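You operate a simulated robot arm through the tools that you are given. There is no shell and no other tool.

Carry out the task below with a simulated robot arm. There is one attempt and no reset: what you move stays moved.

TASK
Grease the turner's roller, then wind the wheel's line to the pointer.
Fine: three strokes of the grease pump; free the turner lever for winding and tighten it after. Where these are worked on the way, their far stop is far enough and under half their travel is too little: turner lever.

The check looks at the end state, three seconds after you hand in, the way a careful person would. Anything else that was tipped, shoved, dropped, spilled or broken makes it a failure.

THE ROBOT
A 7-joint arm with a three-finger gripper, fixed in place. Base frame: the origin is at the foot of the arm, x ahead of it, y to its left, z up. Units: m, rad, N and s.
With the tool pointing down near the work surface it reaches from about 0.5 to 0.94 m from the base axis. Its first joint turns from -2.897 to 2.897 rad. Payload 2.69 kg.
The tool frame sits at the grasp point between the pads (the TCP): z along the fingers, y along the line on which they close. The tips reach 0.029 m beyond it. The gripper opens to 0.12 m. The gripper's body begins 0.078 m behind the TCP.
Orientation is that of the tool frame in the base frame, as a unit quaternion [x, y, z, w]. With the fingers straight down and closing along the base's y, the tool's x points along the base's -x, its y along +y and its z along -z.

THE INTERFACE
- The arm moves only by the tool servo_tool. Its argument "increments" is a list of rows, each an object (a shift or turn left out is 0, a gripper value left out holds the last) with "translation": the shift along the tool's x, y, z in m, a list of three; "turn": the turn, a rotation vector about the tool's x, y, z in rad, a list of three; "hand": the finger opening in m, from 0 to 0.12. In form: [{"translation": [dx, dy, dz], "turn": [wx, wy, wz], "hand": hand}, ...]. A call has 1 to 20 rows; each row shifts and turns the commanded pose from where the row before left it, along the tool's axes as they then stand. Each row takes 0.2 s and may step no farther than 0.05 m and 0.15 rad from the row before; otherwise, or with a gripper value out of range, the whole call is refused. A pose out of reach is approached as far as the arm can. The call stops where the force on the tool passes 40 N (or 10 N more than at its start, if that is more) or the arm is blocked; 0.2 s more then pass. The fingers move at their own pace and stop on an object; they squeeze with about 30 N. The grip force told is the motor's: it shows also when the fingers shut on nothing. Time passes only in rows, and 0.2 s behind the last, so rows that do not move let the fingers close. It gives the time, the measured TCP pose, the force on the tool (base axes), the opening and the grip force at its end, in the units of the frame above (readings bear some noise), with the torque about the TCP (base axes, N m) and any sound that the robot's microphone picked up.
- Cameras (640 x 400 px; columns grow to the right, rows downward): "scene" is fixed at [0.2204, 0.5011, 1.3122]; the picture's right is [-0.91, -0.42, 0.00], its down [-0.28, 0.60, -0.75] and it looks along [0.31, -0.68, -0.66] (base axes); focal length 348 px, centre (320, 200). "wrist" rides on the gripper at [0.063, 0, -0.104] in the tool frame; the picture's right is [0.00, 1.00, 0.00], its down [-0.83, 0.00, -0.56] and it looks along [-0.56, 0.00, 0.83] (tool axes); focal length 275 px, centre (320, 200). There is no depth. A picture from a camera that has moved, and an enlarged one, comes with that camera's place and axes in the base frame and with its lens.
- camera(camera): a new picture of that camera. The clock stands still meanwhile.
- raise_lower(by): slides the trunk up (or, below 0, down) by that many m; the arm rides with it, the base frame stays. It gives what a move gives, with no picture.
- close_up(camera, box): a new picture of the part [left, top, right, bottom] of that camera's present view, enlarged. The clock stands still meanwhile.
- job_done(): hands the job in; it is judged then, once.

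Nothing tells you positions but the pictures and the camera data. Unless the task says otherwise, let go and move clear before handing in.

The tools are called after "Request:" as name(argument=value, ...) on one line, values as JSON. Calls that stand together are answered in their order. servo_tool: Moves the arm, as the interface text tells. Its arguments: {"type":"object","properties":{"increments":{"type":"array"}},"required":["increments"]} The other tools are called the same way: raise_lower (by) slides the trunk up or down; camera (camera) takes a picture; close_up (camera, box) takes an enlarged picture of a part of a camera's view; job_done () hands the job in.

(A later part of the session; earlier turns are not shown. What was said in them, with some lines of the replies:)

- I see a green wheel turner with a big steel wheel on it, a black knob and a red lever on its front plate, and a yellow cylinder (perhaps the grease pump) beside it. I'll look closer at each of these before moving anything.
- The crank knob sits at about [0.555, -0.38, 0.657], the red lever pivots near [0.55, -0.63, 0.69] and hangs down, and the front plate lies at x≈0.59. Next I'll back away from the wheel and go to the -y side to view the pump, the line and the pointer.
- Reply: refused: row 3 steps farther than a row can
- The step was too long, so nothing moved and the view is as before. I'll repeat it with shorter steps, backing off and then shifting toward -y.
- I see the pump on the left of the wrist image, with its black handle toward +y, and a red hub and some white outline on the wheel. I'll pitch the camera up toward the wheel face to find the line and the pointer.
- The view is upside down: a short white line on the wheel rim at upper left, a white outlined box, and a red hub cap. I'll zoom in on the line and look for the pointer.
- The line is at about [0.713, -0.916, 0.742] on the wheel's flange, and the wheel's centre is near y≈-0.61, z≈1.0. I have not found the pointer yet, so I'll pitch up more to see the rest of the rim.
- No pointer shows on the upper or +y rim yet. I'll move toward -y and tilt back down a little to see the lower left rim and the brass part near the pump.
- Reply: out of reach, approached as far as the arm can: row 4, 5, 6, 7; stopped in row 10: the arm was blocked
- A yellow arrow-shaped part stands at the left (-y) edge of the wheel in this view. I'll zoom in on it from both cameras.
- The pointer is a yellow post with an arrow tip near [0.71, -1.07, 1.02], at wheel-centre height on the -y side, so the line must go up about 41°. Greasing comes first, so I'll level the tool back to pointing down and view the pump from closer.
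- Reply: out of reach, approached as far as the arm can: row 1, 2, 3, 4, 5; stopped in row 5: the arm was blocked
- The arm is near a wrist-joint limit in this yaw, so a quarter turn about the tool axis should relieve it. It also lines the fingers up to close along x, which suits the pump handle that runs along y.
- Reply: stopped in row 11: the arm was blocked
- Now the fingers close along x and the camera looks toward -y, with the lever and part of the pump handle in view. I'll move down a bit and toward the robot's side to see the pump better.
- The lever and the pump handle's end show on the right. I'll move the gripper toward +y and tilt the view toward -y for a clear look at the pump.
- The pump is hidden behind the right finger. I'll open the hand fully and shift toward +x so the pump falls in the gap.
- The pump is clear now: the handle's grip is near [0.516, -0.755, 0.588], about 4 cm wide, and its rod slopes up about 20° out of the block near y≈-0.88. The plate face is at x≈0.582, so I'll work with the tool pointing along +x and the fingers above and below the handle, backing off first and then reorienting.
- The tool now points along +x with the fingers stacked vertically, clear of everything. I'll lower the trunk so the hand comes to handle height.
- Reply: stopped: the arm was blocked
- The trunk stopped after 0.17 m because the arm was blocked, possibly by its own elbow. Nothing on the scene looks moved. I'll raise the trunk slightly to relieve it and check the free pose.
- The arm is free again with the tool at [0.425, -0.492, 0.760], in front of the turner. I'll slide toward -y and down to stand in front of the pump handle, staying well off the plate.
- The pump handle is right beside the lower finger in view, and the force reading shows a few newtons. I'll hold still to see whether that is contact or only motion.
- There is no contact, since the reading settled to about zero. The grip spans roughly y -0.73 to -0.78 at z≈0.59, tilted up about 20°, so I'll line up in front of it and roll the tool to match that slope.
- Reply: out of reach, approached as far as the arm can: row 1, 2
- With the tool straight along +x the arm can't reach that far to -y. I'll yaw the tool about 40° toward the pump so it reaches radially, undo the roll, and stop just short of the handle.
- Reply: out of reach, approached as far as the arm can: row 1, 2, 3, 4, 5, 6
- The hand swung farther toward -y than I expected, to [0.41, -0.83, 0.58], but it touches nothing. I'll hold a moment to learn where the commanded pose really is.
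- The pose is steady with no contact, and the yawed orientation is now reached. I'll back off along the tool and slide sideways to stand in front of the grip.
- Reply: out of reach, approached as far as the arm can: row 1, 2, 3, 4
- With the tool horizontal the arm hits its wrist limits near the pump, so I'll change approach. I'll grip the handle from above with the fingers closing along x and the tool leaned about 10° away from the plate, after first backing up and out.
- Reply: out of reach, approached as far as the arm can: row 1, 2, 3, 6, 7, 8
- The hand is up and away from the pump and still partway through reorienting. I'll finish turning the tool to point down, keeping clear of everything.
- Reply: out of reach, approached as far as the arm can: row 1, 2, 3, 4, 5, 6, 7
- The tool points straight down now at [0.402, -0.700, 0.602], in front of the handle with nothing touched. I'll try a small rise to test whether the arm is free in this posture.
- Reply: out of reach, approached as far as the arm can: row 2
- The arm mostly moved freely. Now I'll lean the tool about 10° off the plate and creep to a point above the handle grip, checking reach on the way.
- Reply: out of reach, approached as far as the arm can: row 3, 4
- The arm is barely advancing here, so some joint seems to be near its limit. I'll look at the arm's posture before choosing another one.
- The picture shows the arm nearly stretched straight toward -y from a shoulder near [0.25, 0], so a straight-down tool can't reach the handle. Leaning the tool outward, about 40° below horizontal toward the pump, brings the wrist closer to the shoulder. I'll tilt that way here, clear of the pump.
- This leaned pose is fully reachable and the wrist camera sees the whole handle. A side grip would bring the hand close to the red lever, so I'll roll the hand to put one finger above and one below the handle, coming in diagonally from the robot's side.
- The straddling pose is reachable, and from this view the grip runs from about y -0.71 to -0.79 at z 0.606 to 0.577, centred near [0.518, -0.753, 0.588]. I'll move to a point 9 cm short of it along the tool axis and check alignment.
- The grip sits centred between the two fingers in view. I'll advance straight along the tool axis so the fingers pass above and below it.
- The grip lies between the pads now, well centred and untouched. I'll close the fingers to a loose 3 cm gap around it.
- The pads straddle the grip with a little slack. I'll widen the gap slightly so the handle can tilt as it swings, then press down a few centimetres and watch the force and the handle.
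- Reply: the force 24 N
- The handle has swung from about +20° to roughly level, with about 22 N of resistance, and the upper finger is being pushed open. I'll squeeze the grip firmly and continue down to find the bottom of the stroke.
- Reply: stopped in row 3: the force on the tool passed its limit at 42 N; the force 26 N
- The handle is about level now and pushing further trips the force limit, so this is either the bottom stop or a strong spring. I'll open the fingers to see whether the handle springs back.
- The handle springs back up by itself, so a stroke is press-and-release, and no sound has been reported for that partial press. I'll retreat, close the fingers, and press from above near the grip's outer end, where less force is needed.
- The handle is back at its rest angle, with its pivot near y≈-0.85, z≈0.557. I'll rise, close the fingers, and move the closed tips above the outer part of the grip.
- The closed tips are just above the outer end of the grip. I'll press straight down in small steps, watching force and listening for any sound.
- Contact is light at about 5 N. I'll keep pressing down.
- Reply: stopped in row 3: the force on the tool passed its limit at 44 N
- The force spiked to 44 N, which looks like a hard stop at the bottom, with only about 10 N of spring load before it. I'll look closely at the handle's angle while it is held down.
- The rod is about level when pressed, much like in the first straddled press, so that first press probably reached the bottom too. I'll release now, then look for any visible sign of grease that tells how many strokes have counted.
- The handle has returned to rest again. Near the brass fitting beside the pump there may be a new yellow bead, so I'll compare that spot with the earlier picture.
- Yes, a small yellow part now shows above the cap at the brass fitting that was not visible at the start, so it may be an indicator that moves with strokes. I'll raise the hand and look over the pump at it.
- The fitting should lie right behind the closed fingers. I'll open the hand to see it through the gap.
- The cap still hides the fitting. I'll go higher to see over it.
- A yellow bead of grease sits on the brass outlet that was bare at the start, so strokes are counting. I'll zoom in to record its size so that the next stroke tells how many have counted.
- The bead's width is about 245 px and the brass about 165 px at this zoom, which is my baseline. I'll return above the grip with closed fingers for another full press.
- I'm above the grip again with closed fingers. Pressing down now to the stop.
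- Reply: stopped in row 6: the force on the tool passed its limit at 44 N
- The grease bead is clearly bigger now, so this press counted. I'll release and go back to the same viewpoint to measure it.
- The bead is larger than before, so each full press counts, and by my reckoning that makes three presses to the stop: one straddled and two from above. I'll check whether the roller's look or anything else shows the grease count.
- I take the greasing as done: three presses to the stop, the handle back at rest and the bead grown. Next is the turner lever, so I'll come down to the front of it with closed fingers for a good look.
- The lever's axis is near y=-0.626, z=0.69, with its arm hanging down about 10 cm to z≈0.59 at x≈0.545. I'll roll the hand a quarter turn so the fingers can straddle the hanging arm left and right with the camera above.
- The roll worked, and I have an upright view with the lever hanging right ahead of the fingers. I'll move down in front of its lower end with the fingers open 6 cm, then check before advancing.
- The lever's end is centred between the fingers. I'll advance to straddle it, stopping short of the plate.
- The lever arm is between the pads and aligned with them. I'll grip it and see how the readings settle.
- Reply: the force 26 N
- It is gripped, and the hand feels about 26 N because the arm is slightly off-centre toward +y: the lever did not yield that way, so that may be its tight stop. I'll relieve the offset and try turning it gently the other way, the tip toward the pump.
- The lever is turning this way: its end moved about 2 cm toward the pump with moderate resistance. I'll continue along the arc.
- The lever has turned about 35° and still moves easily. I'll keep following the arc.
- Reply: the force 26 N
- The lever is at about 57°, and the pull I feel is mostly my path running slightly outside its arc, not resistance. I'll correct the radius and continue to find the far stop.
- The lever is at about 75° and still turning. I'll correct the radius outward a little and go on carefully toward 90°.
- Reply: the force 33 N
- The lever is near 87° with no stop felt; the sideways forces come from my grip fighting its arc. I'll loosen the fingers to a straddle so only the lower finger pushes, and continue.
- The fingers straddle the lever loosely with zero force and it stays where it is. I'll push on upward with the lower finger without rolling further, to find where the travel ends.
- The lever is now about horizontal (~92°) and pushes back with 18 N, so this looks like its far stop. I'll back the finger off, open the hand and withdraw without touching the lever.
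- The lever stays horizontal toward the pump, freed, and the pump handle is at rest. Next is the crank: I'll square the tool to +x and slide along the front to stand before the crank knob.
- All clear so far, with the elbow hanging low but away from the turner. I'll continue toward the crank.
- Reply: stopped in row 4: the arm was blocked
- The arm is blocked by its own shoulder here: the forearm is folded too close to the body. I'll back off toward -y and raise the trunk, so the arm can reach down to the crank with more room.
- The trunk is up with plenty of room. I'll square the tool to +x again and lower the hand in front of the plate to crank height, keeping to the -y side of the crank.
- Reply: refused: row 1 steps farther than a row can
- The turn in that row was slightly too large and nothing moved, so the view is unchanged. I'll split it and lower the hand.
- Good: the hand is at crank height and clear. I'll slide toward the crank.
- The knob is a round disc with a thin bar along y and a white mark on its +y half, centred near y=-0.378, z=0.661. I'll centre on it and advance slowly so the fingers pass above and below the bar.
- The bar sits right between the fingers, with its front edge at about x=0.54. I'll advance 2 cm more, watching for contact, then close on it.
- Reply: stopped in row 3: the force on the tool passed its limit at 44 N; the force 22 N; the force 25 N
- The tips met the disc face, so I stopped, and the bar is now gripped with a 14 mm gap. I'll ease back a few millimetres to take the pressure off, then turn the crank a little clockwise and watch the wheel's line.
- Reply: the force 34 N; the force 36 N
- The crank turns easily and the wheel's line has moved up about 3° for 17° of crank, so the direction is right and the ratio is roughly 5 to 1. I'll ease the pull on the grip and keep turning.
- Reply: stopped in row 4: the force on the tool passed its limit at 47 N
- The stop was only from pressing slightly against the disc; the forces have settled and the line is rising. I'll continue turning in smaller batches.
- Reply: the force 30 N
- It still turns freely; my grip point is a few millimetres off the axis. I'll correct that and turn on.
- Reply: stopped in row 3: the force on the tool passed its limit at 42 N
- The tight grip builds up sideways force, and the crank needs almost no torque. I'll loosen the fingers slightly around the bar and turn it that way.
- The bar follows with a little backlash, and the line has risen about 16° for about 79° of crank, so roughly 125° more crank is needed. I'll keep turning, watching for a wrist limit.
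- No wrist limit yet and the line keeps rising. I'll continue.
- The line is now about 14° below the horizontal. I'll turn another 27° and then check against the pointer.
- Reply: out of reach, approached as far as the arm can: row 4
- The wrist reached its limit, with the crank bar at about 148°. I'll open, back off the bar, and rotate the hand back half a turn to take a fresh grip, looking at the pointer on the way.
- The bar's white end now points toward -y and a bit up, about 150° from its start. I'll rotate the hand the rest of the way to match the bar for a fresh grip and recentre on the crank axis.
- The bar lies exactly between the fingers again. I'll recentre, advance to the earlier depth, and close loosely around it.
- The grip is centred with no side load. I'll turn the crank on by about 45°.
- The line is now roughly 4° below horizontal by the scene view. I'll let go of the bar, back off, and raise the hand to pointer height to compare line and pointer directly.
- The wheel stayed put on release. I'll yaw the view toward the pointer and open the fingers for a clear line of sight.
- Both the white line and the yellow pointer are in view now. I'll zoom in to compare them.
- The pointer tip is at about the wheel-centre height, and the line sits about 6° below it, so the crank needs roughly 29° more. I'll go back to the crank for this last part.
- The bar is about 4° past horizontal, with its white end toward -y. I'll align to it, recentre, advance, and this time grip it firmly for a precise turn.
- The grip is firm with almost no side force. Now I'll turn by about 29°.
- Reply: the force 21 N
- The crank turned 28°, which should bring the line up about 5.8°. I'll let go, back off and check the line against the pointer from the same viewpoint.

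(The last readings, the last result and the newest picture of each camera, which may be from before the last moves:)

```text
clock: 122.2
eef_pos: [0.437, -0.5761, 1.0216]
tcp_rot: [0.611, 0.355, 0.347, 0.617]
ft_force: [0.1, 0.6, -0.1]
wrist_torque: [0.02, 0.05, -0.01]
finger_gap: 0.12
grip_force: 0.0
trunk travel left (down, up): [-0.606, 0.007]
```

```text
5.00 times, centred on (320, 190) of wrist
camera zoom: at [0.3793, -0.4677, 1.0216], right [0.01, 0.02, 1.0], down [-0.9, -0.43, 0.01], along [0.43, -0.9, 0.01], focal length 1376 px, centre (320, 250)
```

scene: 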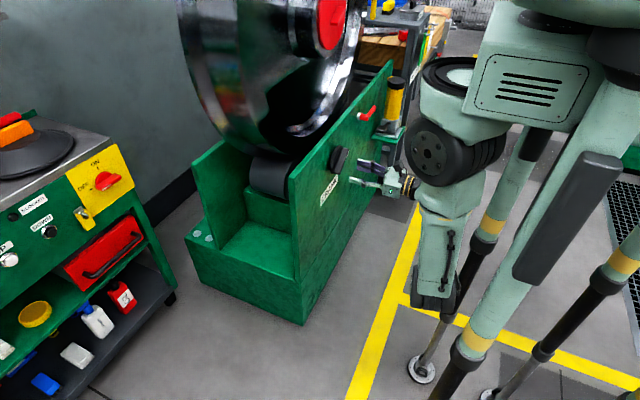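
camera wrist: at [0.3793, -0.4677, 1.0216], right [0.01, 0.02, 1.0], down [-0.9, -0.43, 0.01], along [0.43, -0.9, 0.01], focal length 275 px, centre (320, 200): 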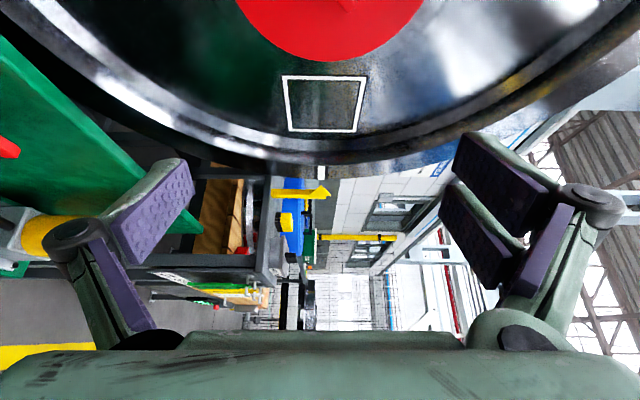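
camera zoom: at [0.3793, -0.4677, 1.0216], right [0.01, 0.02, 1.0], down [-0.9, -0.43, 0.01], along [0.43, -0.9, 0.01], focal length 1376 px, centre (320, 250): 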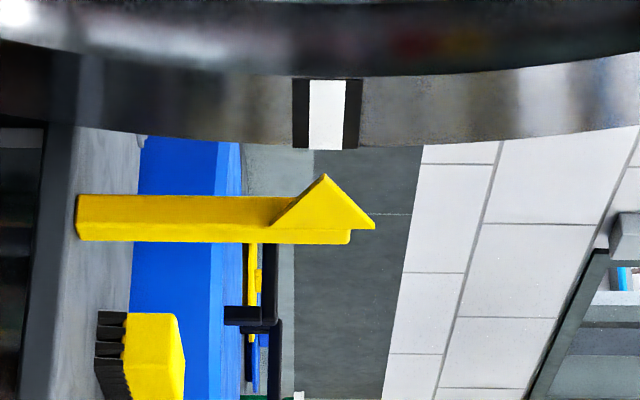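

The line now sits right opposite the pointer's tip in view. I'll zoom further to judge the remaining offset.

Request:
close_up(camera="wrist", box=[300, 160, 348, 190])

Request:
camera(camera="scene")

```text
13.33 times, centred on (324, 175) of wrist
camera zoom: at [0.3793, -0.4677, 1.0216], right [0.01, 0.02, 1.0], down [-0.9, -0.43, 0.01], along [0.43, -0.9, 0.01], focal length 3670 px, centre (267, 533)
```

zoom: 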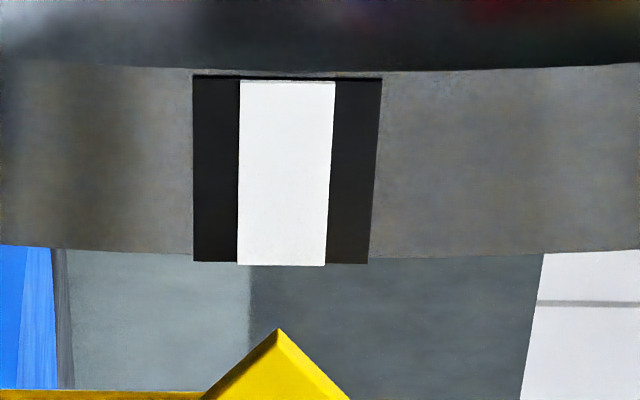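

```text
taken
```

scene: 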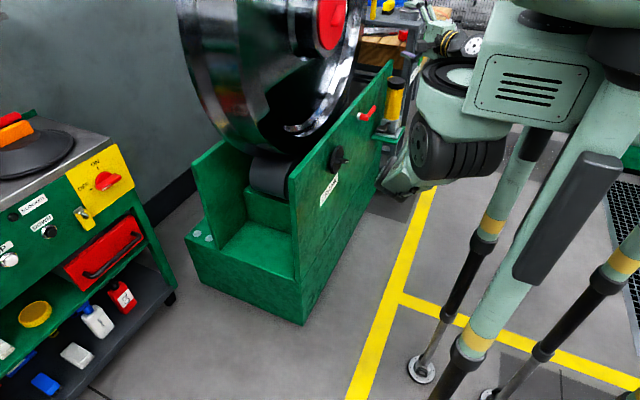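

The line's centre runs straight to the pointer's tip, with an error well under a millimetre, so the winding is done. Next I'll tighten the lever: lower the trunk back to its earlier height and return to the lever's standoff pose.

Request:
raise_lower(by=-0.2)

Request:
camera(camera="scene")

```text
clock: 124.3
eef_pos: [0.4371, -0.5746, 0.8224]
tcp_rot: [0.611, 0.355, 0.347, 0.617]
ft_force: [-0.8, -0.6, -0.8]
wrist_torque: [-0.01, -0.03, 0.03]
finger_gap: 0.1202
grip_force: 0.2
trunk travel left (down, up): [-0.406, 0.207]
```

```text
taken
```

scene: 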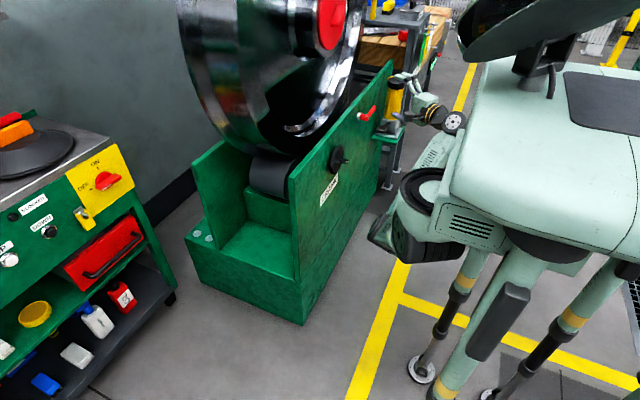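

The trunk is at its earlier height with no contact. I'll reorient to the earlier straddle orientation and move to the standoff in front of the horizontal lever.

Request:
servo_tool(increments=[{"turn": [-0.0735, 0.0635, 0.0539], "hand": 0.06}, {"turn": [-0.0735, 0.0635, 0.0539]}, {"turn": [-0.0735, 0.0635, 0.0539]}, {"turn": [-0.0735, 0.0635, 0.0539]}, {"translation": [-0.0218, -0.027, -0.0051]}, {"translation": [-0.0218, -0.027, -0.0051]}, {"translation": [-0.0218, -0.027, -0.0051]}, {"translation": [-0.0218, -0.027, -0.0051]}, {"translation": [-0.0218, -0.027, -0.0051]}, {"translation": [0, 0, 0]}])

Request:
camera(camera="wrist")

Request:
close_up(camera="scene", box=[320, 80, 448, 160])

```text
clock: 126.5
eef_pos: [0.4318, -0.6649, 0.6695]
tcp_rot: [0.5, 0.307, 0.533, 0.609]
ft_force: [0.6, -0.3, 0.1]
wrist_torque: [0.01, 0.02, -0.01]
finger_gap: 0.06
grip_force: 0.0
trunk travel left (down, up): [-0.406, 0.207]
```

```text
taken
camera wrist: at [0.353, -0.5751, 0.6467], right [-0.34, -0.06, 0.94], down [-0.71, -0.64, -0.3], along [0.62, -0.77, 0.17], focal length 275 px, centre (320, 200)
```

wrist: 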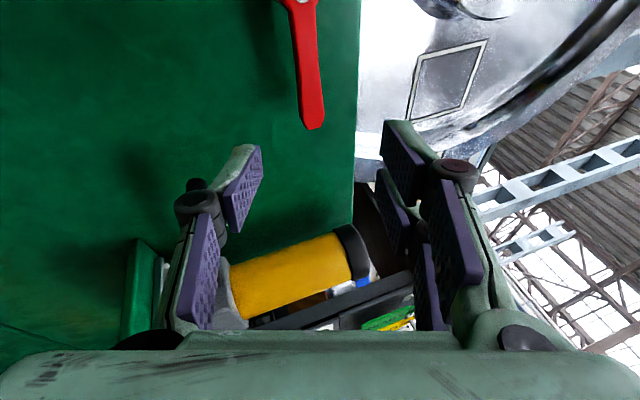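

```text
5.00 times, centred on (384, 120) of scene
camera zoom: at [0.2204, 0.5011, 1.3122], right [-0.91, -0.42, 0.0], down [-0.28, 0.6, -0.75], along [0.31, -0.68, -0.66], focal length 1741 px, centre (0, 600)
```

zoom: 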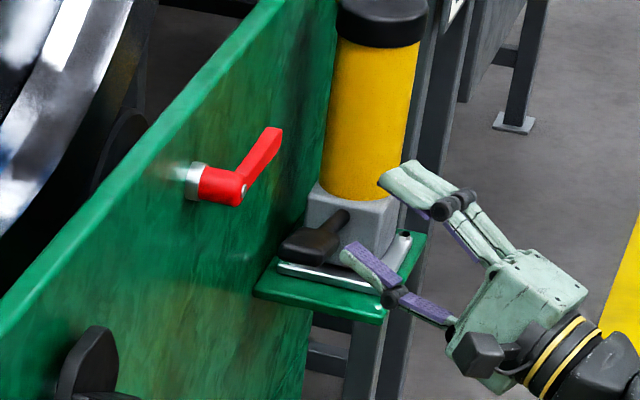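

The pose matches the earlier one, with the lever centred ahead of the fingers. I'll advance to straddle it again.

Request:
servo_tool(increments=[{"translation": [0, 0, 0.04]}, {"translation": [0, 0, 0.04]}, {"translation": [0, 0, 0.03]}, {"translation": [0, 0, 0], "hand": 0.034}, {"translation": [0, 0, 0]}, {"translation": [0, 0, 0]}])

Request:
camera(camera="wrist")

```text
clock: 127.9
eef_pos: [0.5346, -0.6925, 0.704]
tcp_rot: [0.501, 0.308, 0.534, 0.608]
ft_force: [2.5, -1.0, -4.1]
wrist_torque: [-0.03, 0.01, -0.06]
finger_gap: 0.0367
grip_force: 2.0
trunk travel left (down, up): [-0.406, 0.207]
```

```text
taken
camera wrist: at [0.4553, -0.6021, 0.682], right [-0.34, -0.07, 0.94], down [-0.71, -0.64, -0.3], along [0.62, -0.77, 0.17], focal length 275 px, centre (320, 200)
```

wrist: 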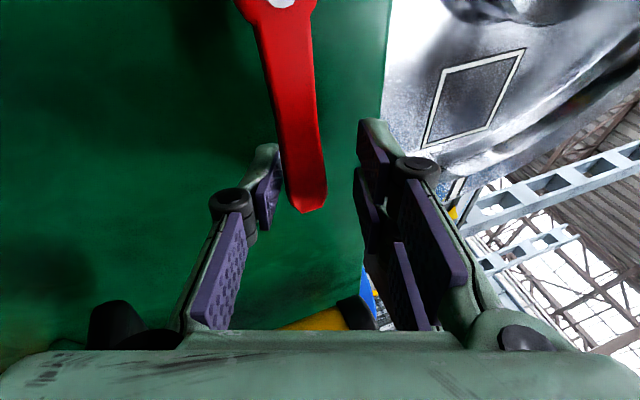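

The straddle is in place with only light touch from below. I'll now reverse the arc, so the upper finger brings the lever down.

Request:
servo_tool(increments=[{"translation": [-0.001, -0.008, -0.0025]}, {"translation": [-0.0007, -0.0074, -0.0024], "turn": [0.0244, -0.0342, 0.0908]}, {"translation": [-0.0007, -0.0074, -0.0024], "turn": [0.0244, -0.0342, 0.0908]}, {"translation": [-0.0007, -0.0074, -0.0024], "turn": [0.0244, -0.0342, 0.0908]}, {"translation": [-0.0007, -0.0074, -0.0024], "turn": [0.0244, -0.0342, 0.0908]}, {"translation": [0, 0, 0]}])

Request:
camera(camera="wrist")

Request:
close_up(camera="scene", box=[320, 80, 448, 160])

```text
clock: 129.3
eef_pos: [0.534, -0.6865, 0.6663]
tcp_rot: [0.612, 0.195, 0.584, 0.497]
ft_force: [-1.4, -0.2, 0.0]
wrist_torque: [0.04, 0.06, 0.09]
finger_gap: 0.0353
grip_force: 0.7
trunk travel left (down, up): [-0.406, 0.207]
```

```text
taken
camera wrist: at [0.4542, -0.5944, 0.6811], right [-0.34, -0.43, 0.84], down [-0.71, -0.47, -0.53], along [0.62, -0.77, -0.14], focal length 275 px, centre (320, 200)
```

wrist: 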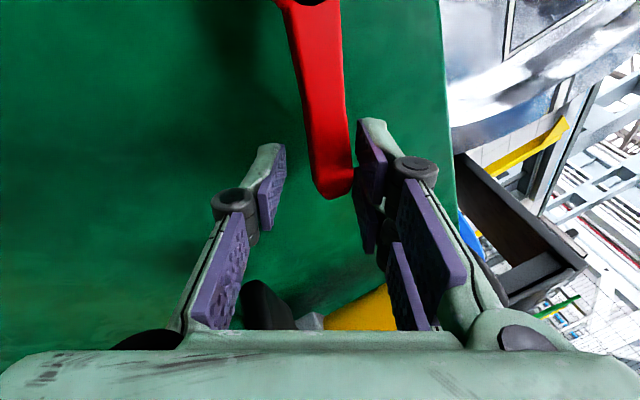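

```text
5.00 times, centred on (384, 120) of scene
camera zoom: at [0.2204, 0.5011, 1.3122], right [-0.91, -0.42, 0.0], down [-0.28, 0.6, -0.75], along [0.31, -0.68, -0.66], focal length 1741 px, centre (0, 600)
```

zoom: 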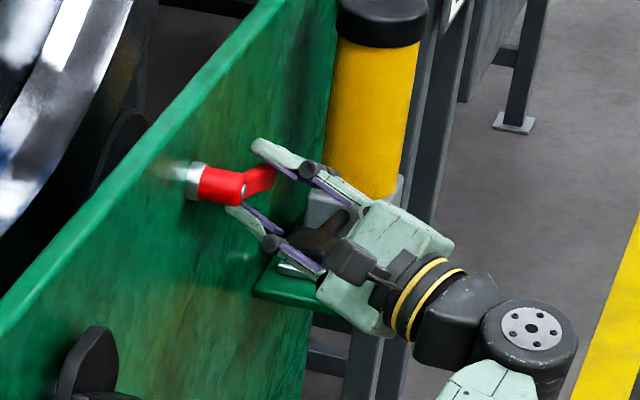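

The lever is coming down smoothly with hardly any force. I'll continue.

Request:
servo_tool(increments=[{"translation": [-0.0007, -0.0074, -0.0024], "turn": [0.0244, -0.0342, 0.0908]}, {"translation": [-0.0007, -0.0074, -0.0024], "turn": [0.0244, -0.0342, 0.0908]}, {"translation": [-0.0007, -0.0074, -0.0024], "turn": [0.0244, -0.0342, 0.0908]}, {"translation": [-0.0007, -0.0074, -0.0024], "turn": [0.0244, -0.0342, 0.0908]}, {"translation": [-0.0007, -0.0074, -0.0024], "turn": [0.0244, -0.0342, 0.0908]}, {"translation": [0, 0, 0]}])

Request:
camera(camera="wrist")

Request:
close_up(camera="scene", box=[320, 80, 448, 160])

```text
clock: 130.7
eef_pos: [0.5347, -0.661, 0.6355]
tcp_rot: [0.716, 0.045, 0.613, 0.33]
ft_force: [-0.7, -0.8, 0.0]
wrist_torque: [0.04, -0.02, -0.01]
finger_gap: 0.0355
grip_force: 1.3
trunk travel left (down, up): [-0.406, 0.207]
```

```text
taken
camera wrist: at [0.4558, -0.5872, 0.6917], right [-0.34, -0.78, 0.53], down [-0.71, -0.16, -0.69], along [0.62, -0.61, -0.5], focal length 275 px, centre (320, 200)
```

wrist: 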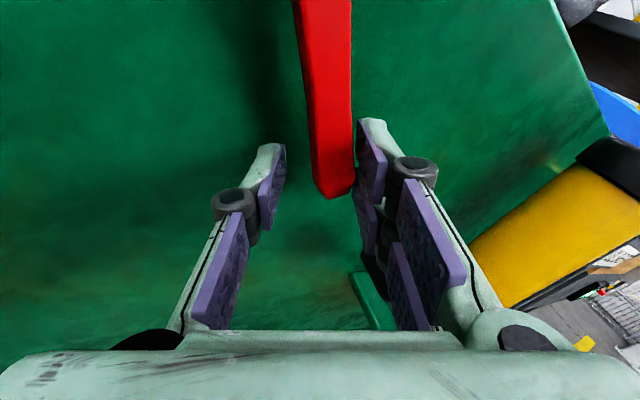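

```text
5.00 times, centred on (384, 120) of scene
camera zoom: at [0.2204, 0.5011, 1.3122], right [-0.91, -0.42, 0.0], down [-0.28, 0.6, -0.75], along [0.31, -0.68, -0.66], focal length 1741 px, centre (0, 600)
```

zoom: 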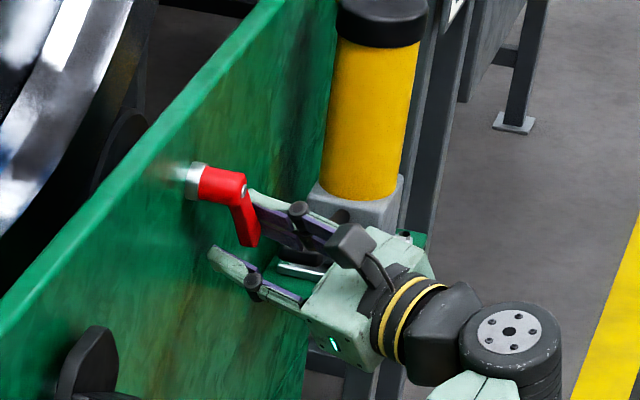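

About 35° to go. I'll continue the same motion.

Request:
servo_tool(increments=[{"translation": [-0.0007, -0.0074, -0.0024], "turn": [0.0244, -0.0342, 0.0908]}, {"translation": [-0.0007, -0.0074, -0.0024], "turn": [0.0244, -0.0342, 0.0908]}, {"translation": [-0.0007, -0.0074, -0.0024], "turn": [0.0244, -0.0342, 0.0908]}, {"translation": [-0.0007, -0.0074, -0.0024], "turn": [0.0244, -0.0342, 0.0908]}, {"translation": [-0.0007, -0.0074, -0.0024], "turn": [0.0244, -0.0342, 0.0908]}, {"translation": [0, 0, 0]}])

Request:
camera(camera="wrist")

Request:
close_up(camera="scene", box=[320, 80, 448, 160])

```text
clock: 132.1
eef_pos: [0.5354, -0.6268, 0.6197]
tcp_rot: [0.776, -0.108, 0.605, 0.142]
ft_force: [-1.2, -2.4, 0.1]
wrist_torque: [0.0, 0.01, -0.07]
finger_gap: 0.0357
grip_force: 1.1
trunk travel left (down, up): [-0.406, 0.207]
```

```text
taken
camera wrist: at [0.4564, -0.5886, 0.7055], right [-0.34, -0.94, 0.1], down [-0.71, 0.19, -0.68], along [0.62, -0.3, -0.73], focal length 275 px, centre (320, 200)
```

wrist: 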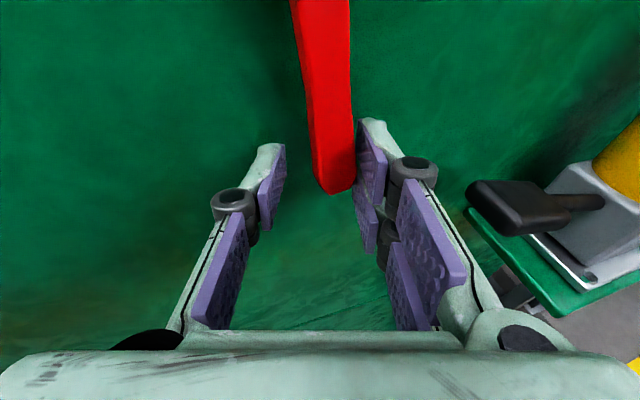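

```text
5.00 times, centred on (384, 120) of scene
camera zoom: at [0.2204, 0.5011, 1.3122], right [-0.91, -0.42, 0.0], down [-0.28, 0.6, -0.75], along [0.31, -0.68, -0.66], focal length 1741 px, centre (0, 600)
```

zoom: 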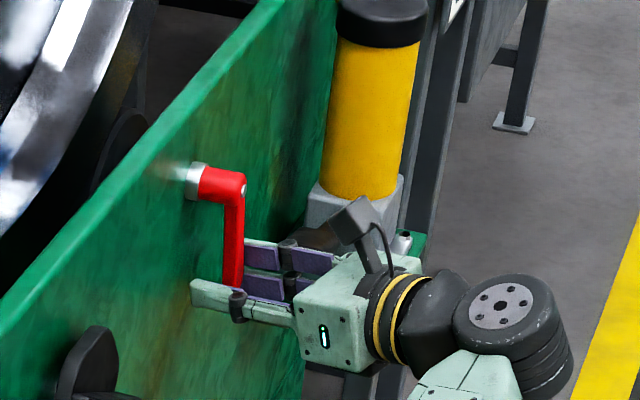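

The lever is about 12° from straight down. I'll push it the rest of the way toward +y until it meets its tight stop, watching the force.

Request:
servo_tool(increments=[{"translation": [0, -0.0094, -0.0035], "turn": [0.0146, -0.0205, 0.0545]}, {"translation": [0, -0.0094, -0.0035]}, {"translation": [0, 0, 0]}])

Request:
camera(camera="wrist")

```text
clock: 132.9
eef_pos: [0.5352, -0.6065, 0.6192]
tcp_rot: [0.78, -0.126, 0.601, 0.12]
ft_force: [-0.6, -8.7, -1.2]
wrist_torque: [0.24, 0.05, -0.04]
finger_gap: 0.0392
grip_force: 4.3
trunk travel left (down, up): [-0.406, 0.207]
```

```text
taken
camera wrist: at [0.4563, -0.5741, 0.7069], right [-0.34, -0.94, 0.04], down [-0.71, 0.23, -0.67], along [0.62, -0.25, -0.74], focal length 275 px, centre (320, 200)
```

wrist: 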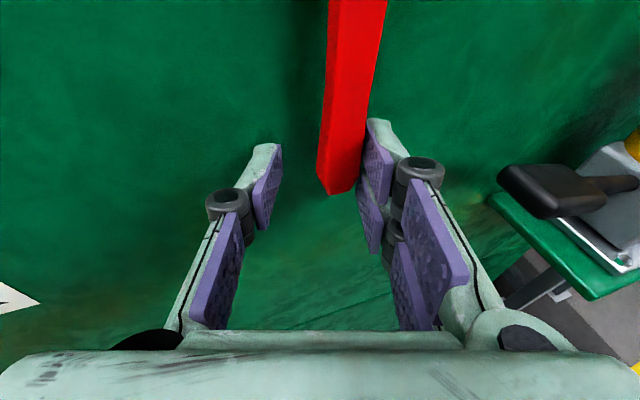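

The lever's end is back at its original position and resistance is rising. I'll press a little more to be sure it is tight against the stop.

Request:
servo_tool(increments=[{"translation": [0, -0.0075, -0.0028]}, {"translation": [0, -0.0075, -0.0028]}, {"translation": [0, 0, 0]}])

Request:
camera(camera="wrist")

```text
clock: 133.5
eef_pos: [0.5292, -0.5989, 0.6207]
tcp_rot: [0.778, -0.134, 0.601, 0.126]
ft_force: [-2.3, -23.6, -1.1]
wrist_torque: [0.48, -0.01, -0.29]
finger_gap: 0.0486
grip_force: 10.4
trunk travel left (down, up): [-0.406, 0.207]
stopped in row 2: the force on the tool passed its limit at 47 N (the readings are from after the stop); the commanded pose is now the measured one
```

```text
taken
camera wrist: at [0.4511, -0.5651, 0.7078], right [-0.36, -0.93, 0.04], down [-0.7, 0.24, -0.67], along [0.61, -0.27, -0.74], focal length 275 px, centre (320, 200)
```

wrist: 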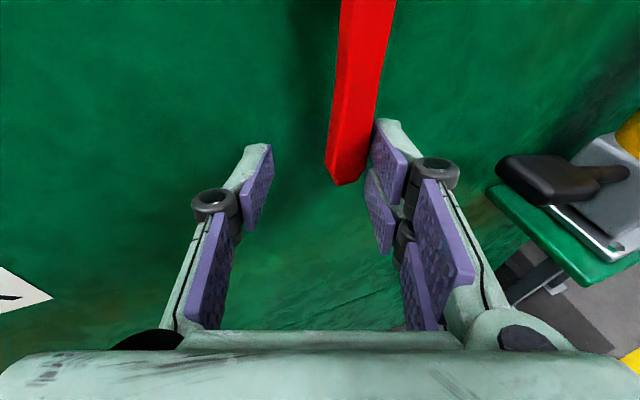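

The lever is hard against its stop, hanging straight down as at the start. I'll ease off, open and back away.

Request:
servo_tool(increments=[{"translation": [0, 0.012, 0.0], "hand": 0.07}, {"translation": [0, 0.006, 0]}, {"translation": [0, 0, 0]}, {"translation": [0, 0, -0.04]}, {"translation": [0, 0, -0.04]}, {"translation": [0, 0, -0.04]}, {"translation": [0, 0, 0]}])

Request:
camera(camera="wrist")

Request:
close_up(camera="scene", box=[300, 60, 460, 160])

```text
clock: 135.1
eef_pos: [0.4153, -0.5715, 0.6525]
tcp_rot: [0.779, -0.13, 0.6, 0.124]
ft_force: [-0.2, 1.1, -0.7]
wrist_torque: [0.03, 0.01, -0.01]
finger_gap: 0.0698
grip_force: 0.1
trunk travel left (down, up): [-0.406, 0.207]
```

```text
taken
camera wrist: at [0.3368, -0.538, 0.7397], right [-0.35, -0.94, 0.04], down [-0.71, 0.24, -0.67], along [0.62, -0.26, -0.74], focal length 275 px, centre (320, 200)
```

wrist: 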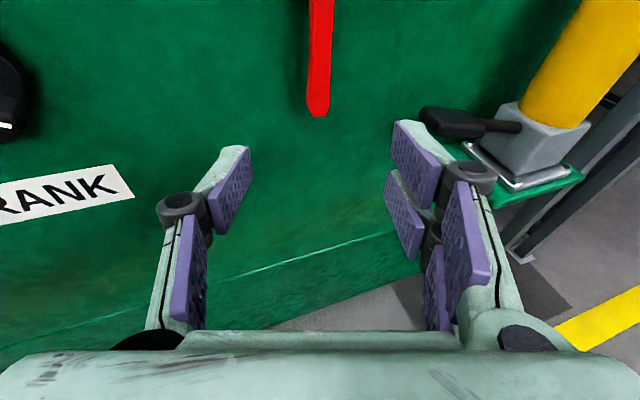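

```text
4.00 times, centred on (380, 110) of scene
camera zoom: at [0.2204, 0.5011, 1.3122], right [-0.91, -0.42, 0.0], down [-0.28, 0.6, -0.75], along [0.31, -0.68, -0.66], focal length 1393 px, centre (80, 560)
```

zoom: 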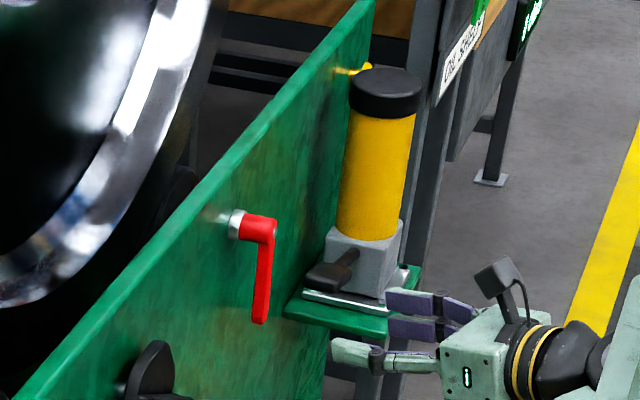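

The lever hangs exactly as at the start and everything around is undisturbed. I'll go up and check the line against the pointer once more, now that the lever is tight.

Request:
servo_tool(increments=[{"translation": [0.0401, 0.0008, -0.0083]}, {"translation": [0.0401, 0.0008, -0.0083]}, {"translation": [0.0401, 0.0008, -0.0083]}, {"translation": [0.0401, 0.0008, -0.0083]}, {"translation": [0.0401, 0.0008, -0.0083]}, {"translation": [0.0401, 0.0008, -0.0083]}, {"translation": [0.0401, 0.0008, -0.0083]}, {"translation": [0.0401, 0.0008, -0.0083]}, {"translation": [0.0401, 0.0008, -0.0083]}, {"translation": [0, 0, 0]}])

Request:
servo_tool(increments=[{"turn": [-0.0295, 0.0056, -0.1376], "hand": 0.12}, {"turn": [-0.0295, 0.0056, -0.1376]}, {"turn": [-0.0295, 0.0056, -0.1376]}, {"turn": [-0.0295, 0.0056, -0.1376]}, {"turn": [-0.0295, 0.0056, -0.1376]}, {"turn": [-0.0295, 0.0056, -0.1376]}, {"turn": [-0.0295, 0.0056, -0.1376]}, {"turn": [-0.0295, 0.0056, -0.1376]}, {"turn": [-0.0295, 0.0056, -0.1376]}, {"turn": [-0.0295, 0.0056, -0.1376]}, {"turn": [-0.0295, 0.0056, -0.1376]}, {"translation": [0, 0, 0]}])

Request:
camera(camera="wrist")

```text
clock: 137.3
eef_pos: [0.4366, -0.5746, 1.0207]
tcp_rot: [0.779, -0.131, 0.6, 0.125]
ft_force: [0.0, 0.2, 1.3]
wrist_torque: [0.04, 0.03, 0.01]
finger_gap: 0.0699
grip_force: 0.1
trunk travel left (down, up): [-0.406, 0.207]
```

```text
clock: 139.9
eef_pos: [0.4365, -0.5717, 1.0198]
tcp_rot: [0.61, 0.355, 0.348, 0.617]
ft_force: [0.2, -0.1, 0.3]
wrist_torque: [0.04, 0.02, -0.02]
finger_gap: 0.1202
grip_force: 0.1
trunk travel left (down, up): [-0.406, 0.207]
```

```text
taken
camera wrist: at [0.3782, -0.4636, 1.0184], right [0.01, 0.02, 1.0], down [-0.9, -0.43, 0.01], along [0.44, -0.9, 0.01], focal length 275 px, centre (320, 200)
```

wrist: 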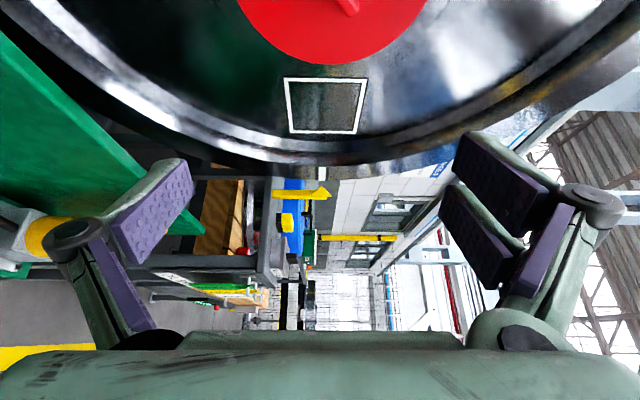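

Request:
close_up(camera="wrist", box=[300, 160, 348, 190])

Request:
close_up(camera="wrist", box=[256, 150, 384, 230])

Request:
close_up(camera="scene", box=[376, 66, 408, 86])

Request:
camera(camera="scene")

```text
13.33 times, centred on (324, 175) of wrist
camera zoom: at [0.3782, -0.4636, 1.0184], right [0.01, 0.02, 1.0], down [-0.9, -0.43, 0.01], along [0.44, -0.9, 0.01], focal length 3670 px, centre (267, 533)
```

zoom: 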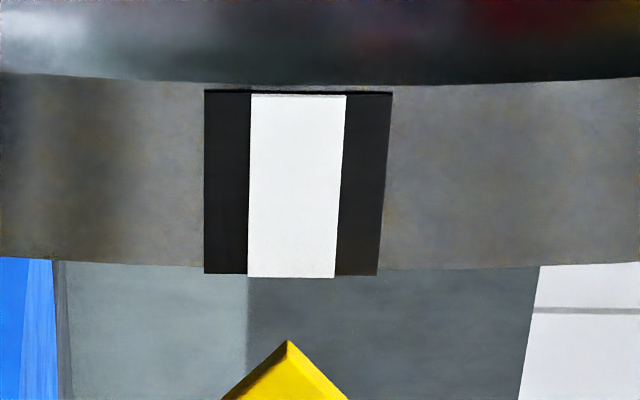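

```text
5.00 times, centred on (320, 190) of wrist
camera zoom: at [0.3782, -0.4636, 1.0184], right [0.01, 0.02, 1.0], down [-0.9, -0.43, 0.01], along [0.44, -0.9, 0.01], focal length 1376 px, centre (320, 250)
```

zoom: 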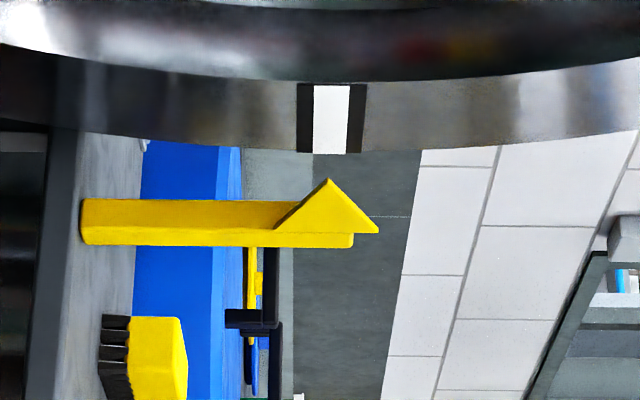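

```text
16.00 times, centred on (392, 76) of scene
camera zoom: at [0.2204, 0.5011, 1.3122], right [-0.91, -0.42, 0.0], down [-0.28, 0.6, -0.75], along [0.31, -0.68, -0.66], focal length 5571 px, centre (-832, 2184)
```

zoom: 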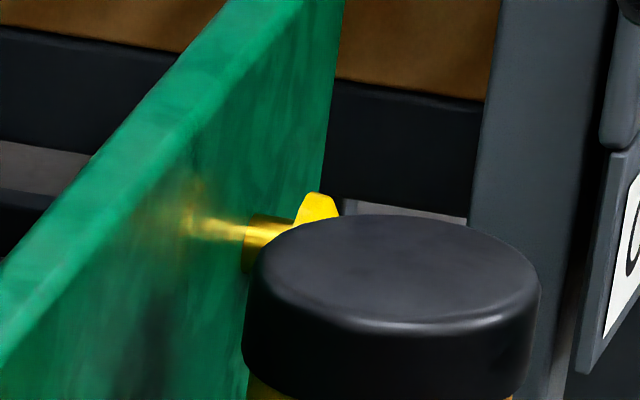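

```text
taken
```

scene: 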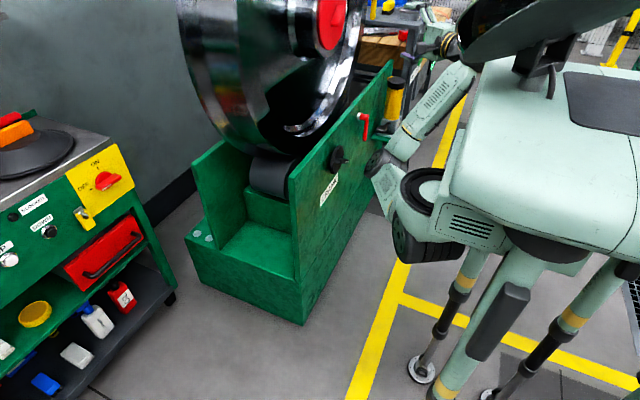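

The line still points straight at the pointer's tip after tightening, and the grease bead is unchanged. Before handing in I'll check that the arm's elbow isn't touching the turner.

Request:
close_up(camera="scene", box=[300, 80, 460, 220])

Request:
close_up(camera="scene", box=[340, 80, 420, 140])

```text
2.86 times, centred on (380, 150) of scene
camera zoom: at [0.2204, 0.5011, 1.3122], right [-0.91, -0.42, 0.0], down [-0.28, 0.6, -0.75], along [0.31, -0.68, -0.66], focal length 995 px, centre (149, 343)
```

zoom: 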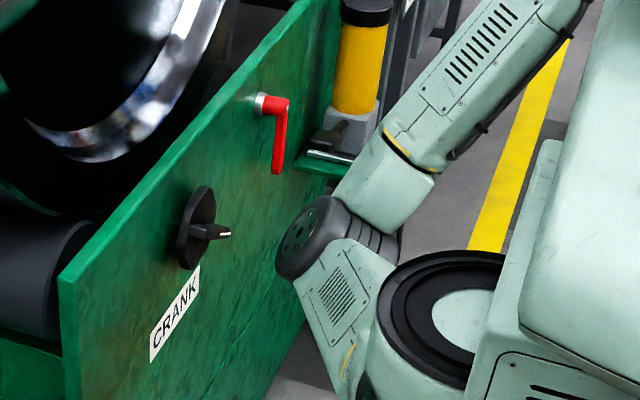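

```text
6.67 times, centred on (380, 110) of scene
camera zoom: at [0.2204, 0.5011, 1.3122], right [-0.91, -0.42, 0.0], down [-0.28, 0.6, -0.75], along [0.31, -0.68, -0.66], focal length 2321 px, centre (-80, 800)
```

zoom: 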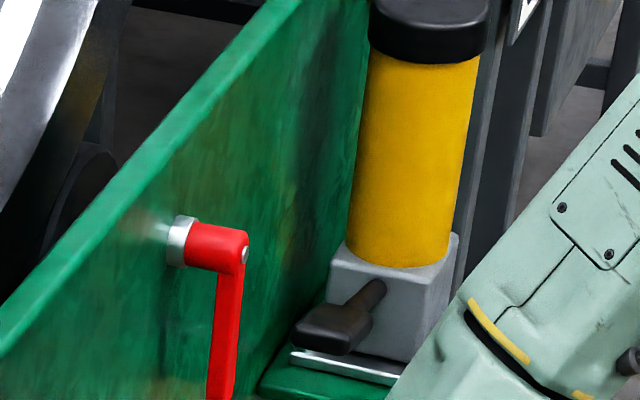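

The roller is greased (three presses of the pump to its stop), the line meets the pointer, and the lever is tight and hanging down. The hand is open and clear, and the elbow isn't touching the crank or lever, so I'm handing in.

Request:
job_done()

```text
The job is handed in.
```

I greased the roller, wound the wheel's line to the pointer, and tightened the turner lever again. The least certain part is the stroke count. The job is handed in, and I haven't seen how it was judged.

- **Grease pump:** I pressed the handle three times, and it sprang back each time. The first press was with the fingers around the handle. From its force and angle I judged that it reached the bottom stop. The grease bead clearly grew on the third press, but I didn't check it after the first. If the first press didn't count, the roller only got two strokes. I didn't press again because a fourth stroke might have been one too many.
- **Winding:** I swung the turner lever about 90° to its far stop to free it, then turned the crank about 212° in total. The line's centre now points at the tip of the pointer to within about a millimetre. I checked this again after tightening the lever, and it hadn't moved.
- **Lever:** It is back against its original stop, hanging straight down.

I saw nothing else tipped, moved or spilled. The hand is open and clear of the wheel, and the arm's elbow sits in front of the turner plate without touching it.
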